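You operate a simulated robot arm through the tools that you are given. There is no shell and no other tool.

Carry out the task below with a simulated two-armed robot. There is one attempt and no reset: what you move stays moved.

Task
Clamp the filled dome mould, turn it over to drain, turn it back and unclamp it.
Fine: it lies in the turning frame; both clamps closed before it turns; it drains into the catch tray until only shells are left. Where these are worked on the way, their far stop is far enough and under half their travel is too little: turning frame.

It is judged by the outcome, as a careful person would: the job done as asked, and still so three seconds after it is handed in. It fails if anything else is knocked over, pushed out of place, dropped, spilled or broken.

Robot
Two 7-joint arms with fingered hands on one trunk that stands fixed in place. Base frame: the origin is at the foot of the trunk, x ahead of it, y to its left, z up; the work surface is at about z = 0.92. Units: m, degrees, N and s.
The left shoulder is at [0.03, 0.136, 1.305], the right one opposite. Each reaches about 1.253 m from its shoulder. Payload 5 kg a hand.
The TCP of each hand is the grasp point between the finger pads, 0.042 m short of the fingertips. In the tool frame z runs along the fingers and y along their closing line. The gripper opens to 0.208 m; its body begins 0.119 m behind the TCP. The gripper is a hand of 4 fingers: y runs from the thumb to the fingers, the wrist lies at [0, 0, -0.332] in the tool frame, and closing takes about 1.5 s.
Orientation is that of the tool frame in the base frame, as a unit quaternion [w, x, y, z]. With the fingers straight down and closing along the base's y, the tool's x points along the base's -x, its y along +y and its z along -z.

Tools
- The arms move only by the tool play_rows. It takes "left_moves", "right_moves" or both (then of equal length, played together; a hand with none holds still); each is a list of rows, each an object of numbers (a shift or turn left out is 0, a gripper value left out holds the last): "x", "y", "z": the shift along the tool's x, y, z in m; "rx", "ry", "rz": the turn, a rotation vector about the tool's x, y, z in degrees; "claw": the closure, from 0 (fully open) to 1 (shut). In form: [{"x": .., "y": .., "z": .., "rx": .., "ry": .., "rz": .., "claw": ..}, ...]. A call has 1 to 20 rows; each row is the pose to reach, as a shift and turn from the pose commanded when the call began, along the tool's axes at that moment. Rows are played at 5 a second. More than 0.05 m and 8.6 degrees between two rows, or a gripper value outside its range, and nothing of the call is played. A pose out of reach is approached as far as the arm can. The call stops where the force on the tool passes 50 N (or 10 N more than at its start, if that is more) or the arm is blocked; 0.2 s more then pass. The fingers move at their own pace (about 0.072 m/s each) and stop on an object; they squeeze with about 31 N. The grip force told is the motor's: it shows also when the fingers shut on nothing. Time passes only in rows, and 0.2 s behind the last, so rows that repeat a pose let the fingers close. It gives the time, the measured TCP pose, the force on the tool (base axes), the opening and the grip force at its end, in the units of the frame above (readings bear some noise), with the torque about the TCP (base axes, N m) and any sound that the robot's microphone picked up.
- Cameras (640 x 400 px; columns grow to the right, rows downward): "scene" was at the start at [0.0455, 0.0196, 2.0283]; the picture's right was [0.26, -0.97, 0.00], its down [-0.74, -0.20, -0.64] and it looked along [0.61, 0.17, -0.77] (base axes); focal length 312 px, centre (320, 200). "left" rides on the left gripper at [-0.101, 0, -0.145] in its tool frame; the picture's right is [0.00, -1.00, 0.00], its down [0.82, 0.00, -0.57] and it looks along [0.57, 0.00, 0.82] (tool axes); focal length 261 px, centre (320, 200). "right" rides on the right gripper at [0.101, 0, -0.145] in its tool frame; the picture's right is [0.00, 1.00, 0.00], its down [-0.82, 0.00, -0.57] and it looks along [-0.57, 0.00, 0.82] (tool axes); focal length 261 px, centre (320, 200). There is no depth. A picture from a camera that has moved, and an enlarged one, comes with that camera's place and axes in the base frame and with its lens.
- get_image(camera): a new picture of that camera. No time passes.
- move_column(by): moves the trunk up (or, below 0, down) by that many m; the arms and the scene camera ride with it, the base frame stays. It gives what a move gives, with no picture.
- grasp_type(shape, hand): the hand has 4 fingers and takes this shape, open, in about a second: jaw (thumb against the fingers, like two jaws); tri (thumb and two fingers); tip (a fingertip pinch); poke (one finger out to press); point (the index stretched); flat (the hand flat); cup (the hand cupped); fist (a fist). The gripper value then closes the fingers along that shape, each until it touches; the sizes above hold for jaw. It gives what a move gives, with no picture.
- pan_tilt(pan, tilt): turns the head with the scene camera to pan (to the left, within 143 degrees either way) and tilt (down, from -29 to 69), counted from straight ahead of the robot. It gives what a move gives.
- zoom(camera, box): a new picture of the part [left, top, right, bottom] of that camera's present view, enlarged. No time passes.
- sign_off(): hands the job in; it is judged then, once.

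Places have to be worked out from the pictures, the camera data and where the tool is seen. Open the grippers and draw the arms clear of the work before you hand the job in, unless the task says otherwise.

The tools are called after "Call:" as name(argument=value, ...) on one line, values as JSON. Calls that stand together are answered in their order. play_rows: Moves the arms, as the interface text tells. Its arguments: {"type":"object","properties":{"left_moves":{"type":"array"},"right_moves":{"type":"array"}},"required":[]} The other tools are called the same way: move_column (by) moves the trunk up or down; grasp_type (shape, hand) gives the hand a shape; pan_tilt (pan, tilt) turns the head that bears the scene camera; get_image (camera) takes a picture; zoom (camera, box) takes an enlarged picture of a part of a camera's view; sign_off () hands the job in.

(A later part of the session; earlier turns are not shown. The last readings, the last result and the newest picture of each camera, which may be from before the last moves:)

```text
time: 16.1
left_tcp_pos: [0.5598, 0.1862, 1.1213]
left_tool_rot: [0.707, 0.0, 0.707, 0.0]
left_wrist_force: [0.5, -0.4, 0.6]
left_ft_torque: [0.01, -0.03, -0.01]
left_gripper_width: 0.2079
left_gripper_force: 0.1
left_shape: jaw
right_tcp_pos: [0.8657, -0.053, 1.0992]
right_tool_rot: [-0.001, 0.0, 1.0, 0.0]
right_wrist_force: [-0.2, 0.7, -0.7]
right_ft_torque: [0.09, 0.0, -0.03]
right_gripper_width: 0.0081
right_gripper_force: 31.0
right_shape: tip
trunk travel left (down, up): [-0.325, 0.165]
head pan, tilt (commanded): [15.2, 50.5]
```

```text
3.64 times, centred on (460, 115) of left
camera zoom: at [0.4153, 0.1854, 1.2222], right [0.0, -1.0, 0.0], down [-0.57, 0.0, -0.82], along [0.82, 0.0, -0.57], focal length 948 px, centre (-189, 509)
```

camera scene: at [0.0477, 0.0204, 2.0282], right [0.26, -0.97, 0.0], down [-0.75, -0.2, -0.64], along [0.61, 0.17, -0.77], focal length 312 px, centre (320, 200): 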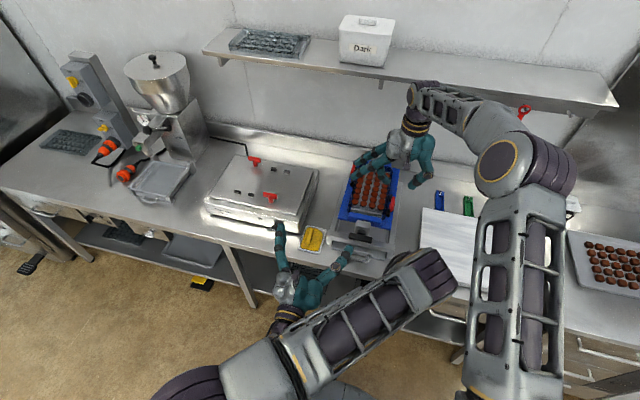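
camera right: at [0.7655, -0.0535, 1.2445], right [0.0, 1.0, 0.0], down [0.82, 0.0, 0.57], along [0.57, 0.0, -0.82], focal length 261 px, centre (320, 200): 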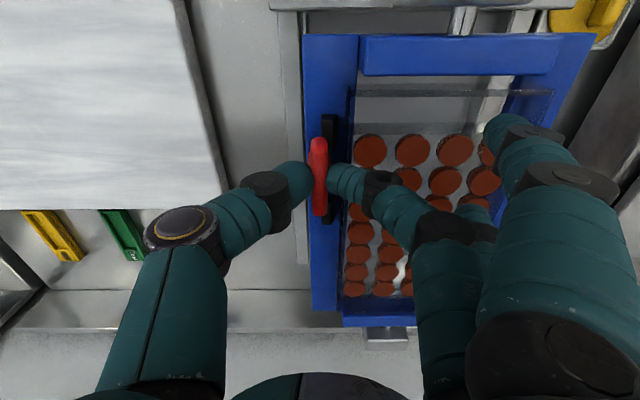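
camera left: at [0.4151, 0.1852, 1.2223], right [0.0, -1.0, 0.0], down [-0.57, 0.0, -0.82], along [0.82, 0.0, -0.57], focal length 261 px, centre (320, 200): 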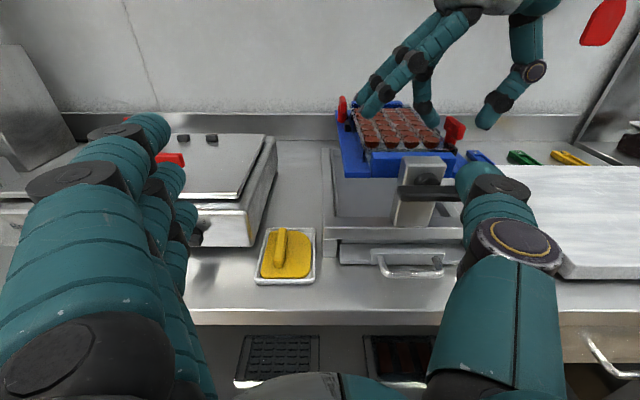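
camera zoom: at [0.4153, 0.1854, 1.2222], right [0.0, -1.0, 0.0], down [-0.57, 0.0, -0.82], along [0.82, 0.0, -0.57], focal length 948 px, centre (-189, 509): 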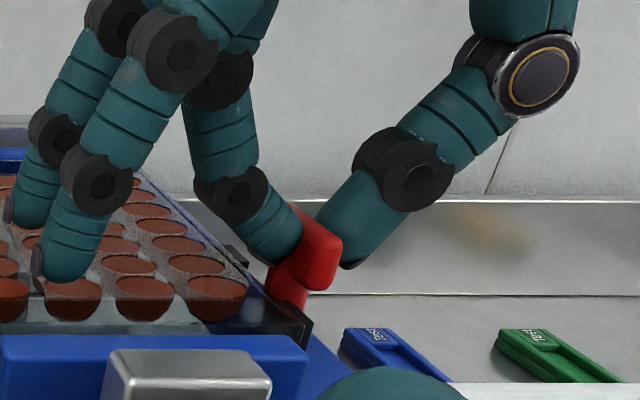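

The pinch holds the bar without loading the arm. I try a small clockwise (from above) turn and watch the torque.

Call:
play_rows(right_moves=[{"rz": 3}, {"rz": 6}, {"rz": 9}, {"rz": 9}])

Call:
get_image(camera="right")

Call:
zoom(camera="left", box=[380, 60, 540, 170])

```text
time: 17.1
left_tcp_pos: [0.5598, 0.1861, 1.1221]
left_tool_rot: [0.707, 0.001, 0.707, -0.001]
left_wrist_force: [0.7, -0.5, -0.1]
left_ft_torque: [0.03, -0.02, 0.01]
left_gripper_width: 0.2079
left_gripper_force: 0.0
left_shape: jaw
right_tcp_pos: [0.8669, -0.0539, 1.1008]
right_tool_rot: [0.001, 0.079, 0.997, 0.0]
right_wrist_force: [-0.5, -0.8, 7.2]
right_ft_torque: [0.67, 0.08, 0.39]
right_gripper_width: 0.008
right_gripper_force: 31.2
right_shape: tip
trunk travel left (down, up): [-0.325, 0.165]
head pan, tilt (commanded): [15.2, 50.5]
```

```text
taken
camera right: at [0.7671, -0.0374, 1.2448], right [0.16, 0.99, 0.0], down [0.81, -0.13, 0.57], along [0.57, -0.09, -0.82], focal length 261 px, centre (320, 200)
```

right: 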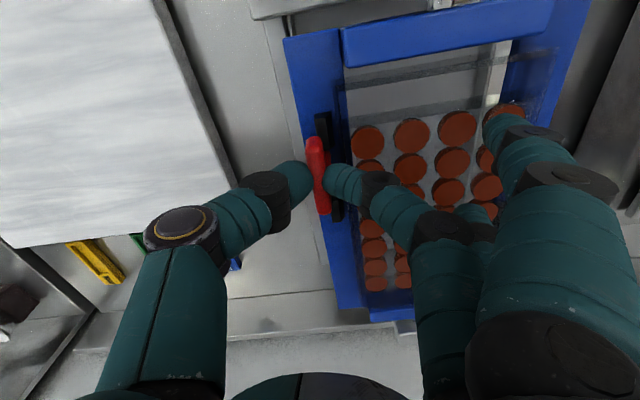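

```text
3.64 times, centred on (460, 115) of left
camera zoom: at [0.4148, 0.1853, 1.2225], right [0.0, -1.0, 0.0], down [-0.57, 0.0, -0.82], along [0.82, 0.0, -0.57], focal length 948 px, centre (-189, 509)
```

zoom: 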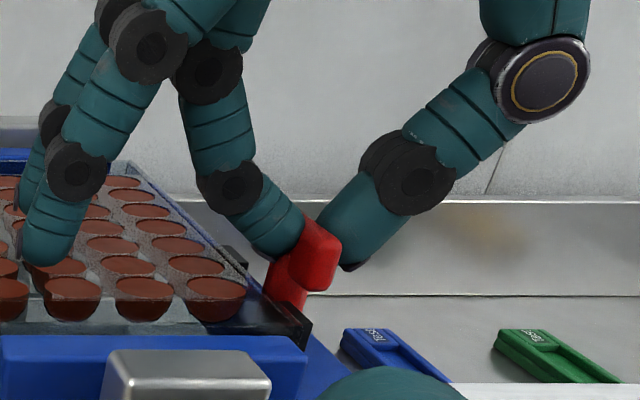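

The torque rose to about 0.4 N m and there is an upward force of 7 N about 9 cm toward the mould side, so a held-aside finger is probably brushing the mould. I turn back, release and lift before deciding.

Call:
play_rows(right_moves=[{"rz": -4}, {"rz": -9}, {"rz": -9, "claw": 0.8}, {"rz": -9, "claw": 0.7}, {"rz": -9, "claw": 0.7, "z": -0.02}, {"rz": -9, "claw": 0.7, "z": -0.05}, {"rz": -9, "claw": 0.7, "z": -0.08}])

Call:
zoom(camera="right", box=[290, 90, 380, 240])

Call:
zoom(camera="left", box=[320, 60, 520, 180])

```text
time: 18.7
left_tcp_pos: [0.5597, 0.1858, 1.122]
left_tool_rot: [0.707, 0.0, 0.707, 0.0]
left_wrist_force: [-0.9, 0.5, 0.8]
left_ft_torque: [-0.05, 0.03, 0.0]
left_gripper_width: 0.2079
left_gripper_force: 0.1
left_shape: jaw
right_tcp_pos: [0.8674, -0.0537, 1.1806]
right_tool_rot: [0.0, 0.001, 1.0, 0.001]
right_wrist_force: [-0.9, -0.3, -0.1]
right_ft_torque: [-0.04, -0.13, 0.01]
right_gripper_width: 0.062
right_gripper_force: 0.0
right_shape: tip
trunk travel left (down, up): [-0.325, 0.165]
head pan, tilt (commanded): [15.2, 50.5]
```

```text
2.67 times, centred on (335, 165) of right
camera zoom: at [0.7666, -0.0538, 1.3254], right [0.0, 1.0, 0.0], down [0.82, 0.0, 0.57], along [0.57, 0.0, -0.82], focal length 695 px, centre (280, 293)
```

zoom: 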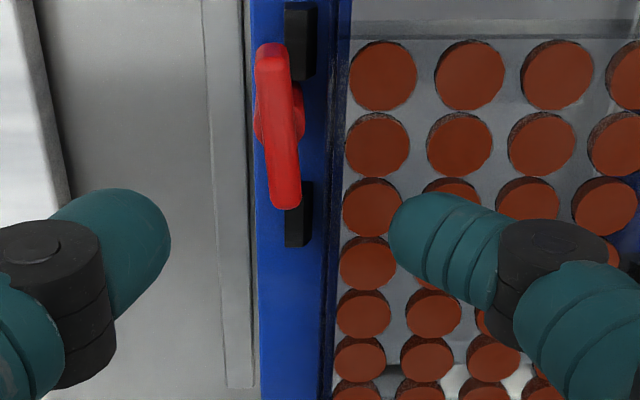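

```text
3.20 times, centred on (420, 120) of left
camera zoom: at [0.4145, 0.1853, 1.2226], right [0.0, -1.0, 0.0], down [-0.57, 0.0, -0.82], along [0.82, 0.0, -0.57], focal length 834 px, centre (0, 456)
```

zoom: 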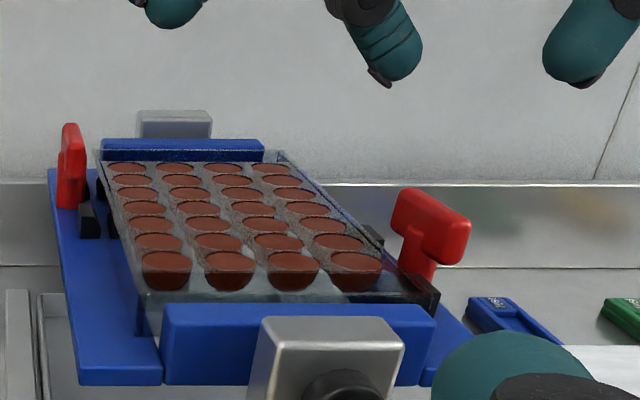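

The T did turn: its near end moved outward, so it turns counter-clockwise seen from above (clockwise was against its stop) and holds where left. A single-finger "poke" keeps the other fingers off the mould, so I move the right hand outward/up and change its shape.

Call:
play_rows(right_moves=[{"z": -0.02, "y": -0.03}, {"z": -0.04, "y": -0.07}, {"z": -0.05, "y": -0.11}, {"z": -0.05, "y": -0.14}])

Call:
grasp_type(shape="poke", hand="right")

Call:
get_image(camera="right")

Call:
get_image(camera="left")

Call:
zoom(camera="scene", box=[360, 80, 500, 210])

```text
time: 19.7
left_tcp_pos: [0.5603, 0.1845, 1.1219]
left_tool_rot: [0.707, 0.001, 0.707, -0.001]
left_wrist_force: [0.0, -0.2, -0.6]
left_ft_torque: [0.0, 0.01, 0.08]
left_gripper_width: 0.2081
left_gripper_force: 0.1
left_shape: jaw
right_tcp_pos: [0.8691, -0.1957, 1.231]
right_tool_rot: [0.0, 0.0, 1.0, 0.001]
right_wrist_force: [0.0, -0.9, -0.8]
right_ft_torque: [0.01, 0.0, 0.02]
right_gripper_width: 0.0623
right_gripper_force: 0.0
right_shape: tip
trunk travel left (down, up): [-0.325, 0.165]
head pan, tilt (commanded): [15.2, 50.5]
```

```text
time: 20.6
left_tcp_pos: [0.5596, 0.1855, 1.1207]
left_tool_rot: [0.707, 0.0, 0.707, 0.0]
left_wrist_force: [0.1, -0.4, 0.1]
left_ft_torque: [0.02, -0.03, 0.02]
left_gripper_width: 0.2075
left_gripper_force: 0.0
left_shape: jaw
right_tcp_pos: [0.8693, -0.1948, 1.231]
right_tool_rot: [-0.001, 0.001, 1.0, -0.001]
right_wrist_force: [0.3, -0.9, -0.4]
right_ft_torque: [0.02, 0.04, 0.0]
right_gripper_width: 0.0002
right_gripper_force: 0.0
right_shape: poke
trunk travel left (down, up): [-0.325, 0.165]
head pan, tilt (commanded): [15.2, 50.5]
```

```text
taken
camera right: at [0.7683, -0.195, 1.3761], right [0.0, 1.0, 0.0], down [0.82, 0.0, 0.57], along [0.57, 0.0, -0.82], focal length 261 px, centre (320, 200)
```

right: 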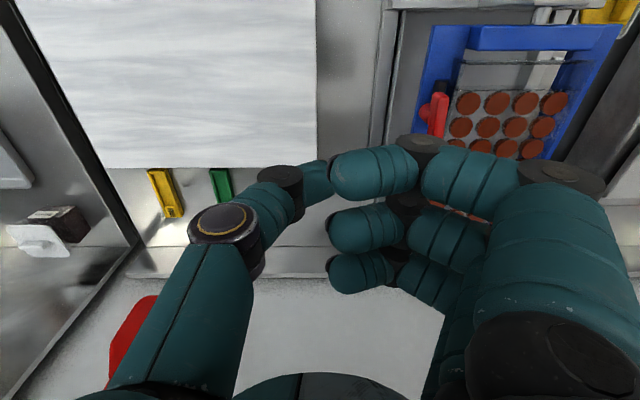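

```text
taken
camera left: at [0.4153, 0.1851, 1.2223], right [0.0, -1.0, 0.0], down [-0.57, 0.0, -0.82], along [0.82, 0.0, -0.57], focal length 261 px, centre (320, 200)
```

left: 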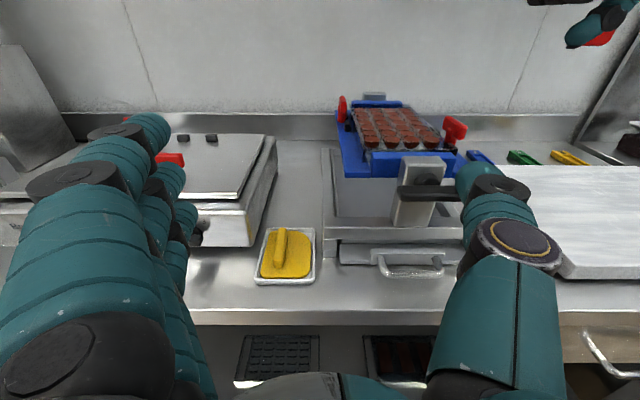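

```text
3.08 times, centred on (430, 145) of scene
camera zoom: at [0.0455, 0.019, 2.0283], right [0.26, -0.97, 0.0], down [-0.74, -0.2, -0.64], along [0.61, 0.17, -0.77], focal length 961 px, centre (-18, 369)
```

zoom: 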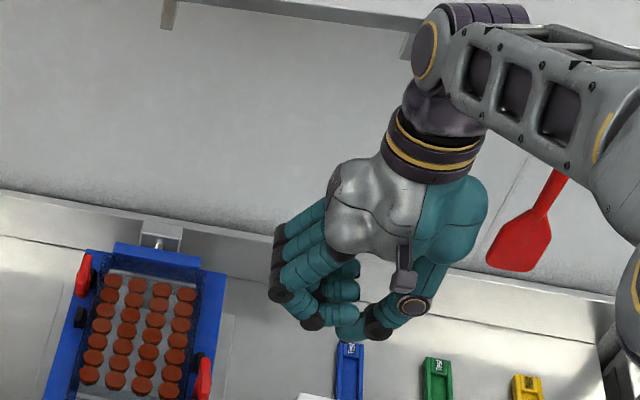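

The poke shape still follows the earlier claw value; I open it (claw 0) and look again.

Call:
play_rows(right_moves=[{"claw": 0}, {"claw": 0}, {"claw": 0}, {"claw": 0}, {"claw": 0}, {"claw": 0}, {"claw": 0}])

Call:
get_image(camera="right")

Call:
zoom(camera="scene", box=[360, 80, 500, 210])

```text
time: 22.2
left_tcp_pos: [0.5589, 0.1856, 1.122]
left_tool_rot: [0.707, 0.001, 0.707, -0.001]
left_wrist_force: [-0.2, 1.1, 1.6]
left_ft_torque: [0.01, -0.03, 0.0]
left_gripper_width: 0.2081
left_gripper_force: 0.0
left_shape: jaw
right_tcp_pos: [0.8696, -0.1952, 1.2323]
right_tool_rot: [0.0, 0.0, 1.0, 0.0]
right_wrist_force: [0.2, 0.0, 0.6]
right_ft_torque: [-0.02, 0.01, 0.01]
right_gripper_width: 0.0
right_gripper_force: 0.1
right_shape: poke
trunk travel left (down, up): [-0.325, 0.165]
head pan, tilt (commanded): [15.2, 50.5]
```

```text
taken
camera right: at [0.7683, -0.1949, 1.3761], right [0.0, 1.0, 0.0], down [0.82, 0.0, 0.57], along [0.57, 0.0, -0.82], focal length 261 px, centre (320, 200)
```

right: 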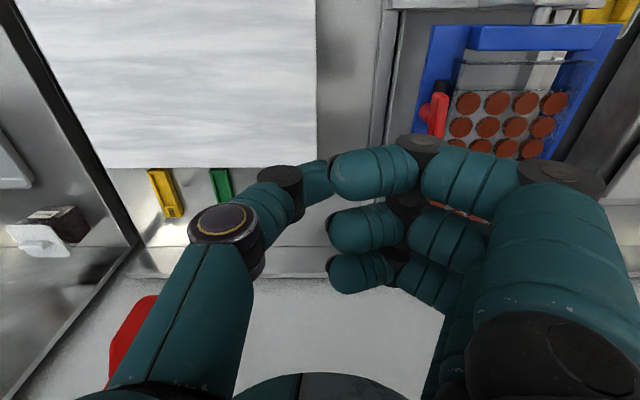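

```text
3.08 times, centred on (430, 145) of scene
camera zoom: at [0.0456, 0.0194, 2.0283], right [0.26, -0.97, 0.0], down [-0.74, -0.2, -0.64], along [0.61, 0.17, -0.77], focal length 961 px, centre (-18, 369)
```

zoom: 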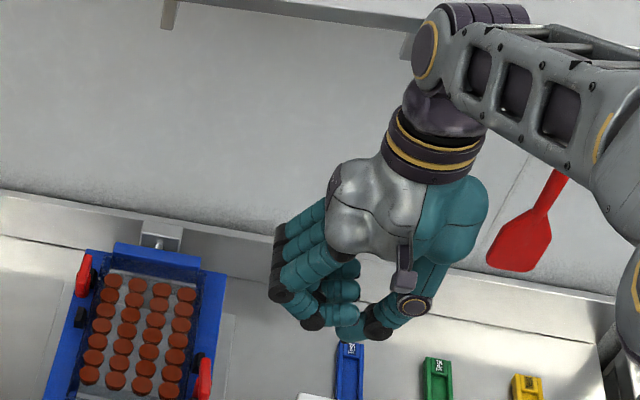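

In "poke" the fingers are bunched as a beak at the tool axis. I check "point" (index stretched) as an alternative.

Call:
grasp_type(shape="point", hand="right")

Call:
get_image(camera="right")

Call:
zoom(camera="scene", box=[360, 80, 500, 210])

```text
time: 23.1
left_tcp_pos: [0.5598, 0.1874, 1.1214]
left_tool_rot: [0.707, 0.0, 0.707, 0.0]
left_wrist_force: [0.7, -0.5, -1.2]
left_ft_torque: [0.0, -0.02, 0.03]
left_gripper_width: 0.208
left_gripper_force: 0.1
left_shape: jaw
right_tcp_pos: [0.8693, -0.1954, 1.2319]
right_tool_rot: [0.0, 0.0, 1.0, 0.0]
right_wrist_force: [0.0, -0.6, 1.0]
right_ft_torque: [-0.02, 0.02, 0.0]
right_gripper_width: 0.202
right_gripper_force: 0.0
right_shape: point
trunk travel left (down, up): [-0.325, 0.165]
head pan, tilt (commanded): [15.2, 50.5]
```

```text
taken
camera right: at [0.7683, -0.195, 1.3761], right [0.0, 1.0, 0.0], down [0.82, 0.0, 0.57], along [0.57, 0.0, -0.82], focal length 261 px, centre (320, 200)
```

right: 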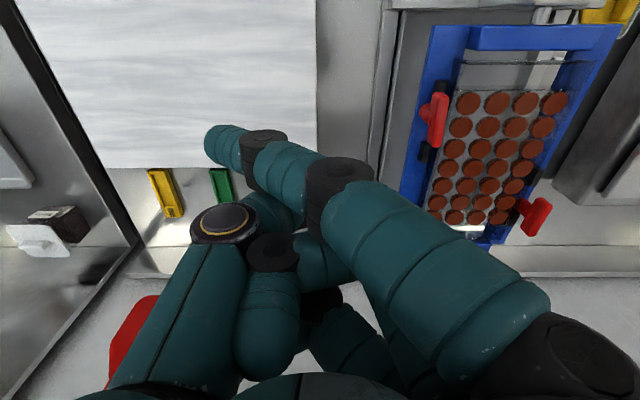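

```text
3.08 times, centred on (430, 145) of scene
camera zoom: at [0.0456, 0.0193, 2.0283], right [0.26, -0.97, 0.0], down [-0.74, -0.2, -0.64], along [0.61, 0.17, -0.77], focal length 961 px, centre (-18, 369)
```

zoom: 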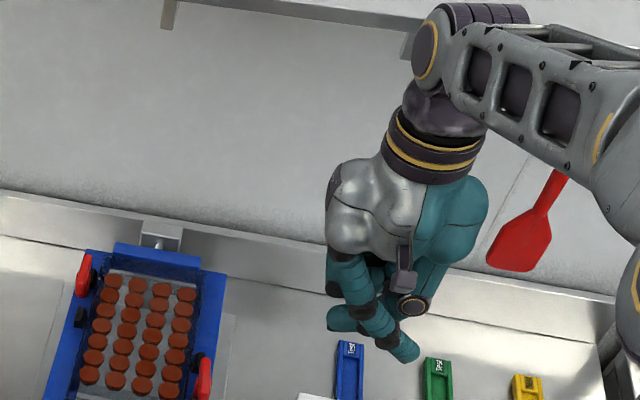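

"Point" gives a single stretched index leaning 45° toward the thumb side; yawing the hand a quarter turn would make it point forward-down, handy for pushing the T-bars. I try that yaw here in free space.

Call:
play_rows(right_moves=[{"rz": -8, "x": 0.01}, {"rz": -16, "x": 0.02}, {"rz": -24, "x": 0.03}, {"rz": -32, "x": 0.04}, {"rz": -40, "x": 0.05}, {"rz": -48, "x": 0.06}, {"rz": -56, "x": 0.07}, {"rz": -64, "x": 0.08}, {"rz": -72, "x": 0.09}, {"rz": -80, "x": 0.1}, {"rz": -88, "x": 0.1}, {"rz": -90, "x": 0.1}])

Call:
get_image(camera="right")

Call:
get_image(camera="scene")

```text
time: 25.7
left_tcp_pos: [0.5602, 0.1864, 1.1222]
left_tool_rot: [0.707, 0.0, 0.707, -0.001]
left_wrist_force: [0.0, 0.6, -0.5]
left_ft_torque: [-0.04, 0.06, -0.02]
left_gripper_width: 0.2079
left_gripper_force: 0.0
left_shape: jaw
right_tcp_pos: [0.7662, -0.1932, 1.2295]
right_tool_rot: [0.0, 0.708, -0.706, 0.0]
right_wrist_force: [-0.1, -0.1, 0.6]
right_ft_torque: [-0.04, -0.04, -0.01]
right_gripper_width: 0.2014
right_gripper_force: 0.1
right_shape: point
trunk travel left (down, up): [-0.325, 0.165]
head pan, tilt (commanded): [15.2, 50.5]
```

```text
taken
camera right: at [0.7659, -0.2951, 1.3742], right [-1.0, 0.0, 0.0], down [0.0, 0.82, 0.57], along [0.0, 0.57, -0.82], focal length 261 px, centre (320, 200)
```

right: 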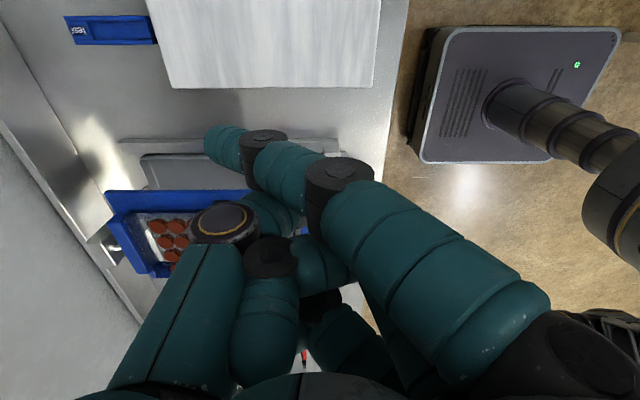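

```text
taken
camera scene: at [0.0451, 0.0194, 2.0283], right [0.26, -0.97, 0.0], down [-0.74, -0.2, -0.64], along [0.61, 0.17, -0.77], focal length 312 px, centre (320, 200)
```

scene: 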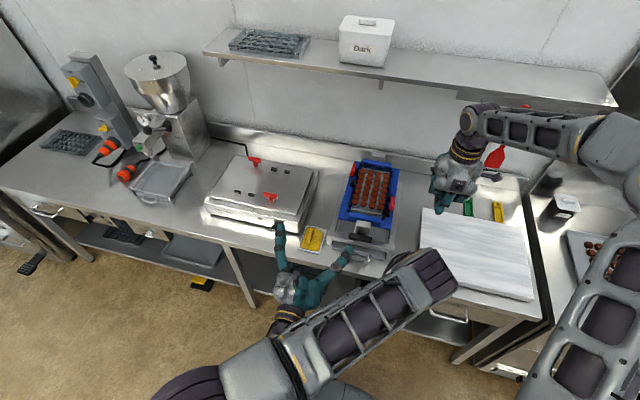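

The yawed pose works and the index now points forward-down. I locate its tip precisely with zooms from the scene and right cameras.

Call:
zoom(camera="scene", box=[420, 130, 500, 230])

Call:
zoom(camera="right", box=[180, 90, 300, 210])

Call:
get_image(camera="left")

```text
4.00 times, centred on (460, 180) of scene
camera zoom: at [0.0451, 0.0194, 2.0283], right [0.26, -0.97, 0.0], down [-0.74, -0.2, -0.64], along [0.61, 0.17, -0.77], focal length 1250 px, centre (-240, 280)
```

zoom: 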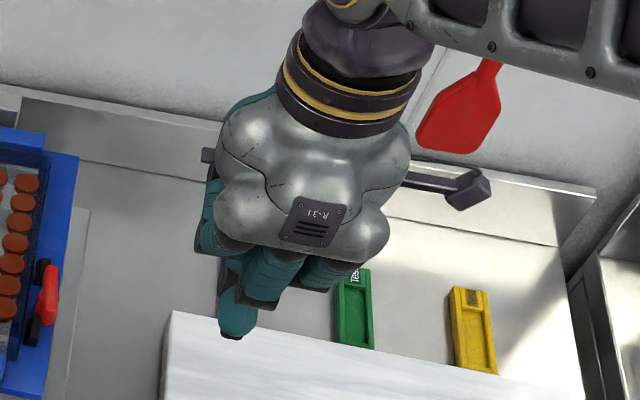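

```text
3.33 times, centred on (240, 150) of right
camera zoom: at [0.7659, -0.2951, 1.3742], right [-1.0, 0.0, 0.0], down [0.0, 0.82, 0.57], along [0.0, 0.57, -0.82], focal length 869 px, centre (587, 367)
```

zoom: 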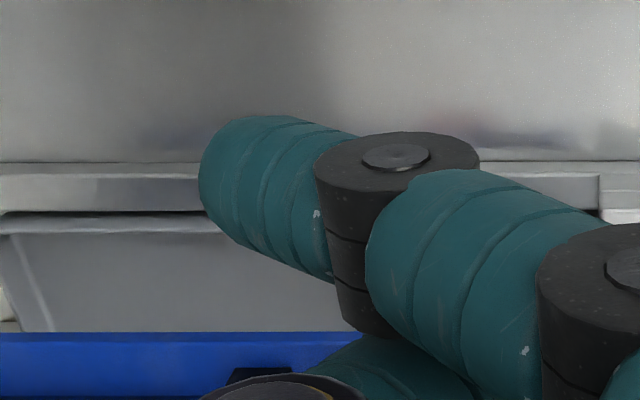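

```text
taken
camera left: at [0.415, 0.1853, 1.2223], right [0.0, -1.0, 0.0], down [-0.57, 0.0, -0.82], along [0.82, 0.0, -0.57], focal length 261 px, centre (320, 200)
```

left: 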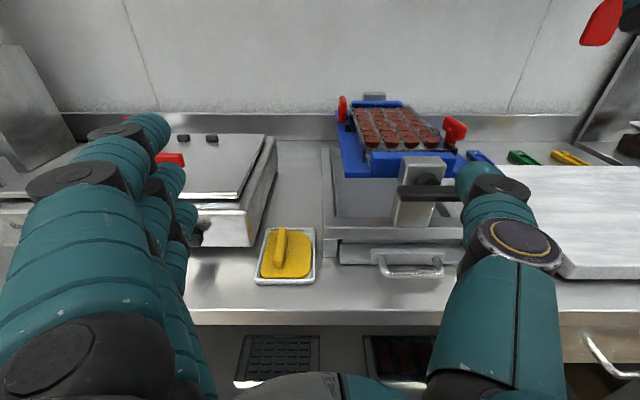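

The stretched index is not well isolated from the thumb, so I go back to ψ=0 and use the jaw shape, where all fingers gather at the bar and none hangs over the mould.

Call:
play_rows(right_moves=[{"rz": 8}, {"rz": 16}, {"rz": 24}, {"rz": 32}, {"rz": 40}, {"rz": 48}, {"rz": 56}, {"rz": 64}, {"rz": 72}, {"rz": 80}, {"rz": 88}, {"rz": 90}])

Call:
grasp_type(shape="jaw", hand="right")

Call:
play_rows(right_moves=[{"claw": 0.92}, {"claw": 0.92}, {"claw": 0.92}, {"claw": 0.92}, {"claw": 0.92}, {"claw": 0.92}, {"claw": 0.92}, {"claw": 0.92}, {"claw": 0.92}])

Call:
get_image(camera="right")

Call:
zoom(camera="scene", box=[400, 80, 520, 220])

```text
time: 28.3
left_tcp_pos: [0.559, 0.1855, 1.1221]
left_tool_rot: [0.707, 0.001, 0.707, -0.001]
left_wrist_force: [-0.5, -0.2, 0.1]
left_ft_torque: [-0.01, 0.01, -0.02]
left_gripper_width: 0.2082
left_gripper_force: 0.2
left_shape: jaw
right_tcp_pos: [0.767, -0.1933, 1.2293]
right_tool_rot: [0.0, 0.001, 1.0, 0.0]
right_wrist_force: [-0.6, -0.4, -0.1]
right_ft_torque: [-0.03, 0.02, 0.05]
right_gripper_width: 0.2022
right_gripper_force: 0.0
right_shape: point
trunk travel left (down, up): [-0.325, 0.165]
head pan, tilt (commanded): [15.2, 50.5]
```

```text
time: 29.2
left_tcp_pos: [0.5581, 0.1849, 1.1221]
left_tool_rot: [0.707, 0.0, 0.707, 0.0]
left_wrist_force: [0.2, -0.3, 1.1]
left_ft_torque: [0.0, 0.0, 0.02]
left_gripper_width: 0.2081
left_gripper_force: 0.1
left_shape: jaw
right_tcp_pos: [0.7672, -0.1932, 1.2303]
right_tool_rot: [0.0, -0.001, 1.0, 0.0]
right_wrist_force: [-0.5, -0.2, -0.1]
right_ft_torque: [0.02, -0.01, 0.03]
right_gripper_width: 0.2081
right_gripper_force: 0.1
right_shape: jaw
trunk travel left (down, up): [-0.325, 0.165]
head pan, tilt (commanded): [15.2, 50.5]
```

```text
time: 31.2
left_tcp_pos: [0.5597, 0.1862, 1.1219]
left_tool_rot: [0.707, -0.001, 0.707, 0.001]
left_wrist_force: [1.4, 0.2, 0.6]
left_ft_torque: [0.06, -0.02, -0.03]
left_gripper_width: 0.2082
left_gripper_force: 0.0
left_shape: jaw
right_tcp_pos: [0.7663, -0.1931, 1.2288]
right_tool_rot: [-0.001, 0.0, 1.0, 0.0]
right_wrist_force: [0.1, 0.4, 0.9]
right_ft_torque: [-0.04, 0.01, -0.02]
right_gripper_width: 0.0172
right_gripper_force: 0.0
right_shape: jaw
trunk travel left (down, up): [-0.325, 0.165]
head pan, tilt (commanded): [15.2, 50.5]
```

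```text
taken
camera right: at [0.6654, -0.1934, 1.3738], right [0.0, 1.0, 0.0], down [0.82, 0.0, 0.57], along [0.57, 0.0, -0.82], focal length 261 px, centre (320, 200)
```

right: 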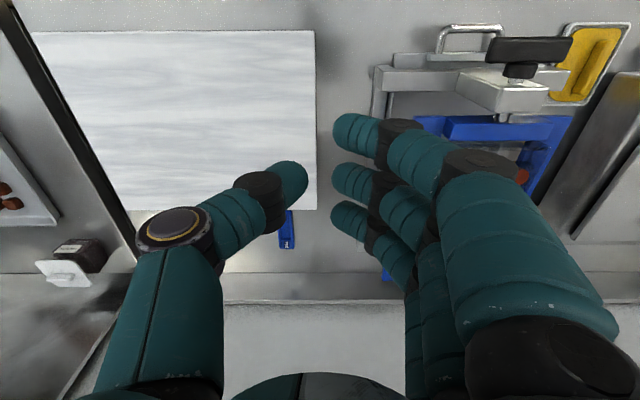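

```text
2.86 times, centred on (460, 150) of scene
camera zoom: at [0.0455, 0.0194, 2.0283], right [0.26, -0.97, 0.0], down [-0.74, -0.2, -0.64], along [0.61, 0.17, -0.77], focal length 893 px, centre (-80, 343)
```

zoom: 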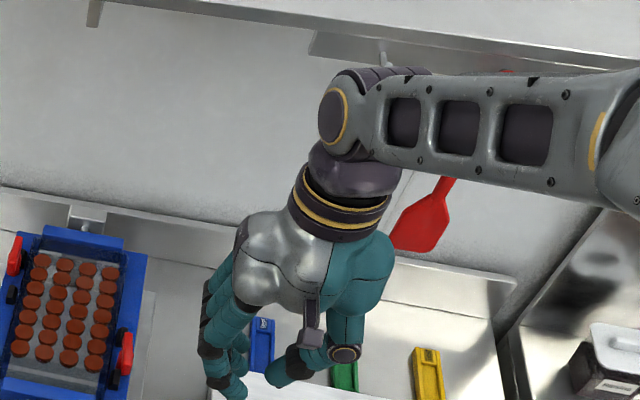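

In jaw shape the three fingers sit 3.7 cm apart around the thumb line, with tips level. I open to about 6 cm and move over the -y clamp again.

Call:
play_rows(right_moves=[{"claw": 0.7, "x": -0.03, "y": 0.03}, {"claw": 0.7, "x": -0.06, "y": 0.06}, {"claw": 0.7, "x": -0.085, "y": 0.1}, {"claw": 0.7, "x": -0.102, "y": 0.13}, {"claw": 0.7, "x": -0.102, "y": 0.1395, "z": 0.02}, {"claw": 0.7, "x": -0.102, "y": 0.1395, "z": 0.06}, {"claw": 0.7, "x": -0.102, "y": 0.1395, "z": 0.09}])

Call:
get_image(camera="right")

Call:
zoom(camera="left", box=[320, 60, 520, 180])

```text
time: 32.8
left_tcp_pos: [0.5603, 0.1854, 1.1218]
left_tool_rot: [0.707, 0.0, 0.708, 0.0]
left_wrist_force: [-0.2, -0.5, 0.2]
left_ft_torque: [-0.03, 0.01, 0.01]
left_gripper_width: 0.2082
left_gripper_force: 0.0
left_shape: jaw
right_tcp_pos: [0.8698, -0.0542, 1.14]
right_tool_rot: [0.0, 0.0, 1.0, 0.0]
right_wrist_force: [1.0, -0.2, 1.4]
right_ft_torque: [0.05, 0.04, -0.02]
right_gripper_width: 0.0621
right_gripper_force: 0.1
right_shape: jaw
trunk travel left (down, up): [-0.325, 0.165]
head pan, tilt (commanded): [15.2, 50.5]
```

```text
taken
camera right: at [0.7683, -0.0541, 1.2843], right [0.0, 1.0, 0.0], down [0.82, 0.0, 0.57], along [0.57, 0.0, -0.82], focal length 261 px, centre (320, 200)
```

right: 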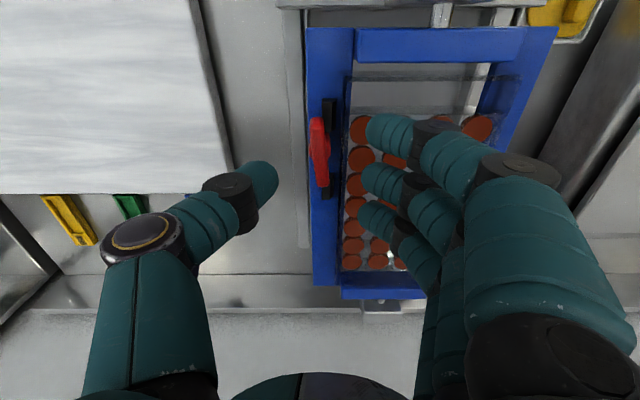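

```text
3.20 times, centred on (420, 120) of left
camera zoom: at [0.4154, 0.1852, 1.2222], right [0.0, -1.0, 0.0], down [-0.57, 0.0, -0.82], along [0.82, 0.0, -0.57], focal length 834 px, centre (0, 456)
```

zoom: 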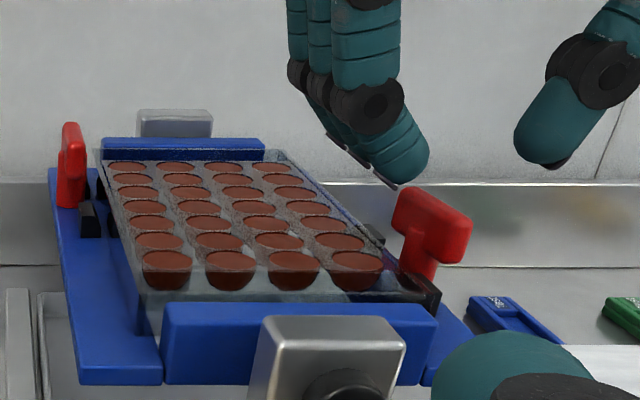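

The bar centre lies near x 0.867, y −0.054, below the middle finger. I descend to TCP z≈1.099 and close.

Call:
play_rows(right_moves=[{"x": 0.002, "z": 0.015}, {"x": 0.002, "z": 0.03}, {"x": 0.002, "z": 0.041}, {"x": 0.002, "z": 0.041, "claw": 0.85}, {"x": 0.002, "z": 0.041, "claw": 1}, {"x": 0.002, "z": 0.041, "claw": 1}, {"x": 0.002, "z": 0.041, "claw": 1}, {"x": 0.002, "z": 0.041, "claw": 1}])

Call:
get_image(camera="right")

Call:
zoom(camera="left", box=[380, 60, 540, 170])

```text
time: 34.6
left_tcp_pos: [0.5601, 0.1852, 1.1221]
left_tool_rot: [0.708, 0.0, 0.706, 0.0]
left_wrist_force: [-0.2, -0.7, 0.2]
left_ft_torque: [0.02, 0.0, -0.01]
left_gripper_width: 0.208
left_gripper_force: 0.1
left_shape: jaw
right_tcp_pos: [0.868, -0.0536, 1.0991]
right_tool_rot: [0.0, 0.0, 1.0, 0.0]
right_wrist_force: [-1.2, 1.5, -0.4]
right_ft_torque: [0.19, 0.04, 0.01]
right_gripper_width: 0.0074
right_gripper_force: 30.6
right_shape: jaw
trunk travel left (down, up): [-0.325, 0.165]
head pan, tilt (commanded): [15.2, 50.5]
```

```text
taken
camera right: at [0.766, -0.0537, 1.2438], right [0.0, 1.0, 0.0], down [0.82, 0.0, 0.57], along [0.57, 0.0, -0.82], focal length 261 px, centre (320, 200)
```

right: 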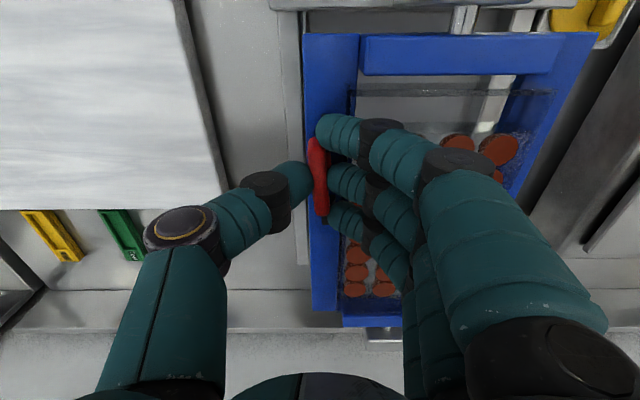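

```text
3.64 times, centred on (460, 115) of left
camera zoom: at [0.4152, 0.1854, 1.2222], right [0.0, -1.0, 0.0], down [-0.57, 0.0, -0.82], along [0.82, 0.0, -0.57], focal length 948 px, centre (-189, 509)
```

zoom: 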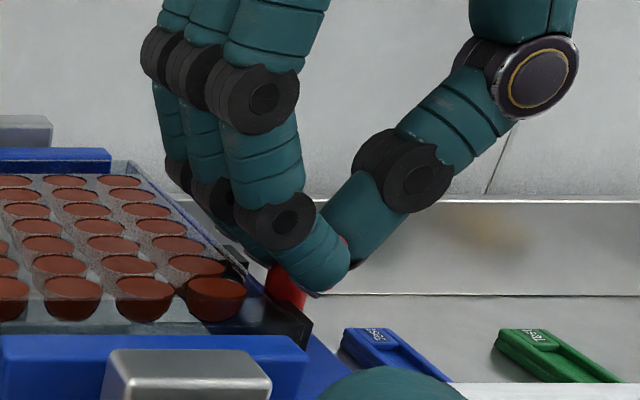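

All fingers gather on the bar with no load on the mould. I turn counter-clockwise (rz negative) in steps and watch forces.

Call:
play_rows(right_moves=[{"rz": -6}, {"rz": -12}, {"rz": -18}, {"rz": -24}, {"rz": -30}])

Call:
get_image(camera="right")

Call:
zoom(camera="left", box=[380, 60, 540, 170])

```text
time: 35.8
left_tcp_pos: [0.5594, 0.1852, 1.1218]
left_tool_rot: [0.707, 0.001, 0.707, -0.001]
left_wrist_force: [0.1, -0.5, 0.3]
left_ft_torque: [0.0, 0.03, 0.05]
left_gripper_width: 0.2082
left_gripper_force: 0.1
left_shape: jaw
right_tcp_pos: [0.867, -0.0535, 1.0988]
right_tool_rot: [0.001, -0.259, 0.966, 0.0]
right_wrist_force: [3.6, -4.9, 2.7]
right_ft_torque: [-0.06, 0.04, -0.05]
right_gripper_width: 0.0072
right_gripper_force: 30.8
right_shape: jaw
trunk travel left (down, up): [-0.325, 0.165]
head pan, tilt (commanded): [15.2, 50.5]
```

```text
taken
camera right: at [0.7791, -0.1055, 1.2435], right [-0.5, 0.87, 0.0], down [0.71, 0.41, 0.57], along [0.5, 0.28, -0.82], focal length 261 px, centre (320, 200)
```

right: 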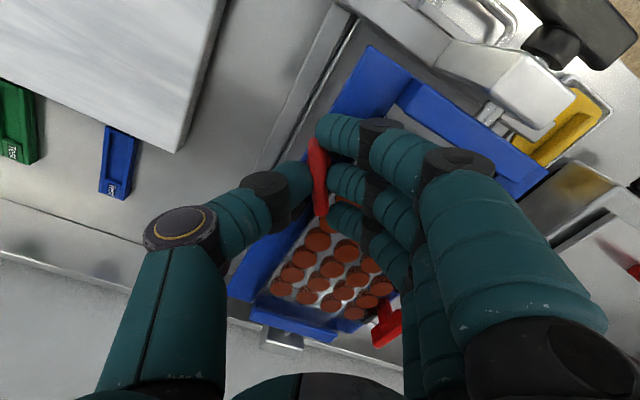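

```text
3.64 times, centred on (460, 115) of left
camera zoom: at [0.4154, 0.1848, 1.2223], right [0.0, -1.0, 0.0], down [-0.57, 0.0, -0.82], along [0.82, 0.0, -0.57], focal length 948 px, centre (-189, 509)
```

zoom: 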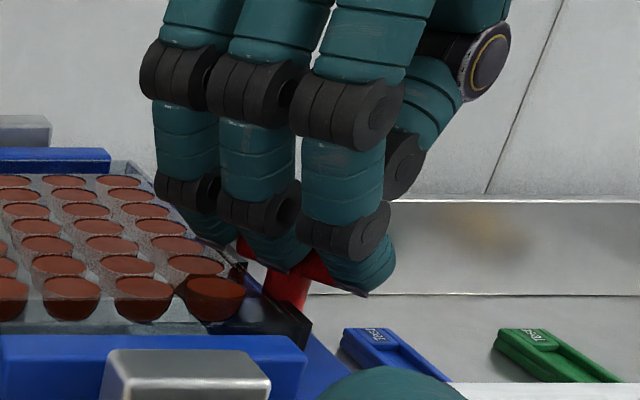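

The T turns easily with the hand (low torque). I continue to 60° and then toward 90°.

Call:
play_rows(right_moves=[{"rz": -6}, {"rz": -12}, {"rz": -18}, {"rz": -24}, {"rz": -30}, {"rz": -36}, {"rz": -42}])

Call:
get_image(camera="right")

Call:
zoom(camera="left", box=[380, 60, 540, 170])

```text
time: 37.4
left_tcp_pos: [0.5608, 0.184, 1.1219]
left_tool_rot: [0.707, 0.0, 0.707, 0.001]
left_wrist_force: [-0.8, 0.4, 0.5]
left_ft_torque: [0.0, -0.01, 0.0]
left_gripper_width: 0.2083
left_gripper_force: 0.1
left_shape: jaw
right_tcp_pos: [0.867, -0.0557, 1.0975]
right_tool_rot: [0.001, -0.588, 0.809, -0.001]
right_wrist_force: [8.3, -16.4, 9.5]
right_ft_torque: [-0.44, -0.09, -0.06]
right_gripper_width: 0.007
right_gripper_force: 30.9
right_shape: jaw
trunk travel left (down, up): [-0.325, 0.165]
head pan, tilt (commanded): [15.2, 50.5]
```

```text
taken
camera right: at [0.8356, -0.1525, 1.243], right [-0.95, 0.31, 0.0], down [0.26, 0.78, 0.57], along [0.18, 0.54, -0.82], focal length 261 px, centre (320, 200)
```

right: 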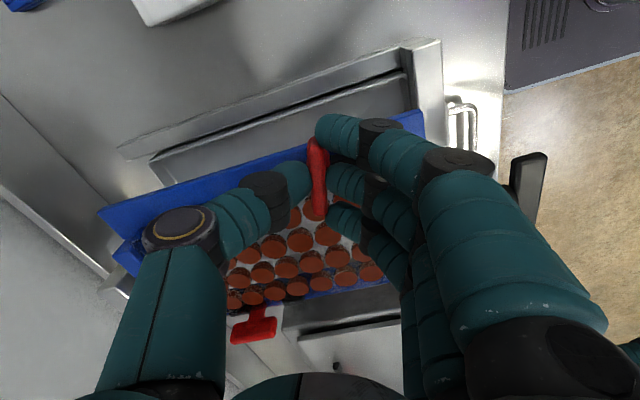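

```text
3.64 times, centred on (460, 115) of left
camera zoom: at [0.4153, 0.184, 1.2225], right [0.0, -1.0, 0.0], down [-0.57, 0.0, -0.82], along [0.82, 0.0, -0.57], focal length 948 px, centre (-189, 509)
```

zoom: 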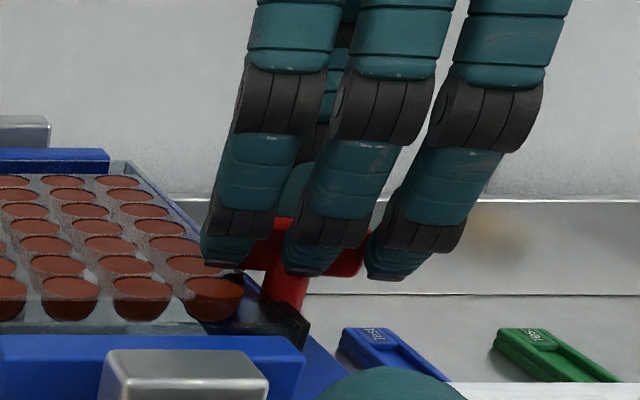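

The T is at about 72° and a side force of −16 N in y has built up, from a small misalignment. I ease the hand 3 mm outward and 1 mm up, then read again.

Call:
play_rows(right_moves=[{"x": 0.0015, "y": -0.0005, "z": -0.0005}, {"x": 0.003, "y": -0.001, "z": -0.001}, {"x": 0.003, "y": -0.001, "z": -0.001}])

Call:
zoom(camera="left", box=[400, 80, 500, 160])

Call:
zoom(camera="right", box=[250, 120, 400, 300])

```text
time: 38.2
left_tcp_pos: [0.5613, 0.1859, 1.1216]
left_tool_rot: [0.706, 0.0, 0.708, 0.001]
left_wrist_force: [-0.4, -0.2, 0.1]
left_ft_torque: [-0.02, 0.0, 0.0]
left_gripper_width: 0.2082
left_gripper_force: 0.1
left_shape: jaw
right_tcp_pos: [0.8679, -0.0566, 1.0982]
right_tool_rot: [0.001, -0.588, 0.809, 0.0]
right_wrist_force: [13.7, -8.0, 4.6]
right_ft_torque: [-0.27, -0.27, -0.01]
right_gripper_width: 0.0073
right_gripper_force: 31.1
right_shape: jaw
trunk travel left (down, up): [-0.325, 0.165]
head pan, tilt (commanded): [15.2, 50.5]
```

```text
5.00 times, centred on (450, 120) of left
camera zoom: at [0.416, 0.185, 1.2221], right [0.0, -1.0, 0.0], down [-0.57, 0.0, -0.82], along [0.82, 0.0, -0.57], focal length 1303 px, centre (-330, 600)
```

zoom: 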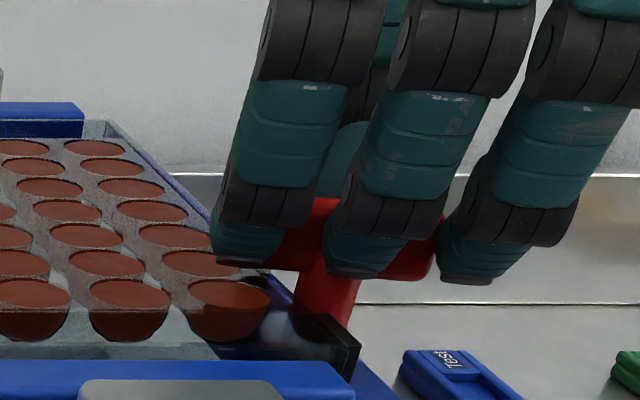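

```text
2.22 times, centred on (325, 210) of right
camera zoom: at [0.8355, -0.1528, 1.2432], right [-0.95, 0.31, 0.0], down [0.26, 0.78, 0.57], along [0.18, 0.54, -0.82], focal length 579 px, centre (309, 178)
```

zoom: 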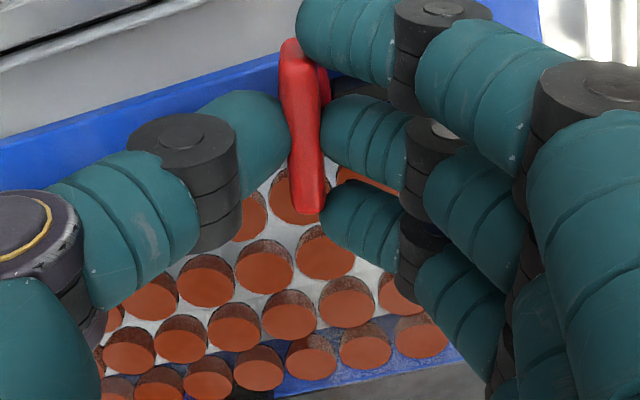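

The residual forces imply the T axis is about 5–6 mm further in +x than my turning centre. I correct the centre and finish the turn toward 90°.

Call:
play_rows(right_moves=[{"x": 0.001, "y": -0.003}, {"x": 0.0019, "y": -0.0055}, {"x": 0.0019, "y": -0.0055, "rz": -6}, {"x": 0.0019, "y": -0.0055, "rz": -12}, {"x": 0.0019, "y": -0.0055, "rz": -17}])

Call:
zoom(camera="left", box=[400, 80, 500, 160])

Call:
zoom(camera="right", box=[250, 120, 400, 300])

```text
time: 39.4
left_tcp_pos: [0.5597, 0.1874, 1.122]
left_tool_rot: [0.707, 0.0, 0.707, 0.0]
left_wrist_force: [-0.7, 0.1, -0.5]
left_ft_torque: [0.01, -0.01, -0.02]
left_gripper_width: 0.208
left_gripper_force: 0.1
left_shape: jaw
right_tcp_pos: [0.8699, -0.0586, 1.0987]
right_tool_rot: [-0.001, -0.703, 0.711, 0.001]
right_wrist_force: [-6.4, 11.6, -5.5]
right_ft_torque: [0.21, 0.34, -0.14]
right_gripper_width: 0.0064
right_gripper_force: 30.8
right_shape: jaw
trunk travel left (down, up): [-0.325, 0.165]
head pan, tilt (commanded): [15.2, 50.5]
```

```text
5.00 times, centred on (450, 120) of left
camera zoom: at [0.4151, 0.1862, 1.2221], right [0.0, -1.0, 0.01], down [-0.57, 0.0, -0.82], along [0.82, 0.0, -0.57], focal length 1303 px, centre (-330, 600)
```

zoom: 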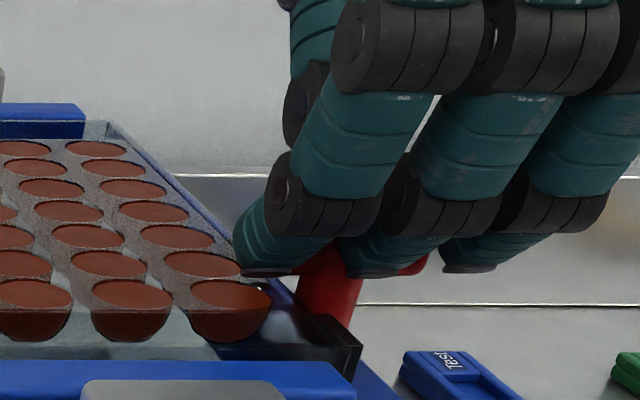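

```text
2.22 times, centred on (325, 210) of right
camera zoom: at [0.8683, -0.1591, 1.2434], right [-1.0, 0.02, 0.0], down [0.02, 0.82, 0.57], along [0.01, 0.57, -0.82], focal length 579 px, centre (309, 178)
```

zoom: 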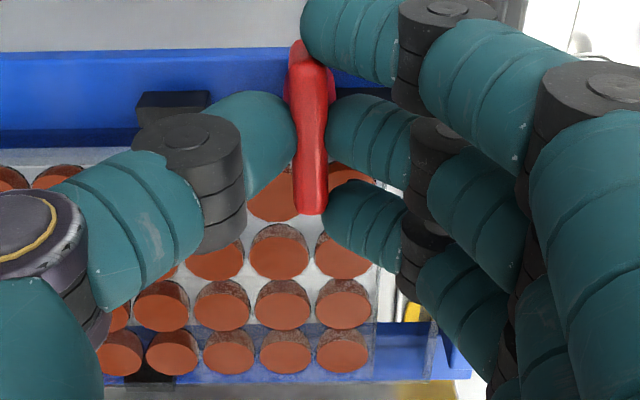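

The bar now lies across at ~88°, over the mould's rim. I turn a few degrees more to feel for its stop.

Call:
play_rows(right_moves=[{"rz": -3}, {"rz": -6}, {"rz": -6}])

Call:
zoom(camera="right", box=[250, 120, 400, 300])

```text
time: 40.2
left_tcp_pos: [0.5608, 0.186, 1.1219]
left_tool_rot: [0.707, -0.001, 0.708, 0.0]
left_wrist_force: [0.2, -0.1, 0.7]
left_ft_torque: [0.01, -0.03, 0.01]
left_gripper_width: 0.2081
left_gripper_force: 0.1
left_shape: jaw
right_tcp_pos: [0.8716, -0.0581, 1.0994]
right_tool_rot: [0.0, 0.738, -0.675, 0.0]
right_wrist_force: [-1.9, 15.1, -8.5]
right_ft_torque: [0.36, 0.16, -0.04]
right_gripper_width: 0.0057
right_gripper_force: 31.2
right_shape: jaw
trunk travel left (down, up): [-0.325, 0.165]
head pan, tilt (commanded): [15.2, 50.5]
```

```text
2.22 times, centred on (325, 210) of right
camera zoom: at [0.8796, -0.1593, 1.2439], right [-1.0, -0.08, 0.0], down [-0.07, 0.82, 0.57], along [-0.05, 0.57, -0.82], focal length 579 px, centre (309, 178)
```

zoom: 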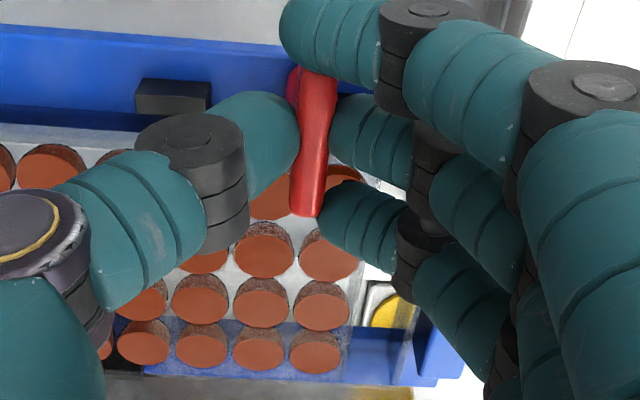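

The bar slipped in the hand rather than turning further, so it is at its 90° stop. I release here (no back-turn) and lift straight up.

Call:
play_rows(right_moves=[{"claw": 0.85}, {"claw": 0.7}, {"claw": 0.7}, {"claw": 0.7}, {"claw": 0.7, "z": -0.02}, {"claw": 0.7, "z": -0.05}, {"claw": 0.7, "z": -0.09}, {"claw": 0.7, "z": -0.12}])

Call:
get_image(camera="right")

Call:
zoom(camera="left", box=[320, 60, 520, 180])

```text
time: 42.0
left_tcp_pos: [0.5602, 0.1848, 1.1216]
left_tool_rot: [0.707, 0.0, 0.707, 0.0]
left_wrist_force: [-0.2, -1.5, -0.5]
left_ft_torque: [-0.01, 0.03, 0.01]
left_gripper_width: 0.2079
left_gripper_force: 0.0
left_shape: jaw
right_tcp_pos: [0.8699, -0.0583, 1.2191]
right_tool_rot: [0.0, 0.738, -0.675, -0.001]
right_wrist_force: [-0.4, -0.3, -0.7]
right_ft_torque: [0.01, -0.06, 0.0]
right_gripper_width: 0.0618
right_gripper_force: 0.0
right_shape: jaw
trunk travel left (down, up): [-0.325, 0.165]
head pan, tilt (commanded): [15.2, 50.5]
```

```text
taken
camera right: at [0.8781, -0.1606, 1.3638], right [-1.0, -0.08, 0.0], down [-0.07, 0.82, 0.57], along [-0.05, 0.57, -0.82], focal length 261 px, centre (320, 200)
```

right: 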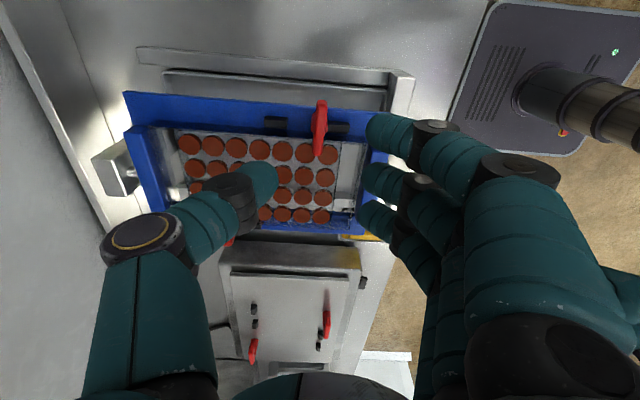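

```text
3.20 times, centred on (420, 120) of left
camera zoom: at [0.4148, 0.1853, 1.2224], right [0.0, -1.0, 0.0], down [-0.57, 0.0, -0.82], along [0.82, 0.0, -0.57], focal length 834 px, centre (0, 456)
```

zoom: 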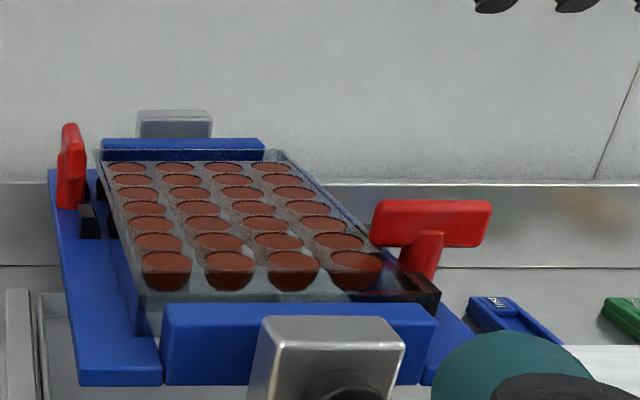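

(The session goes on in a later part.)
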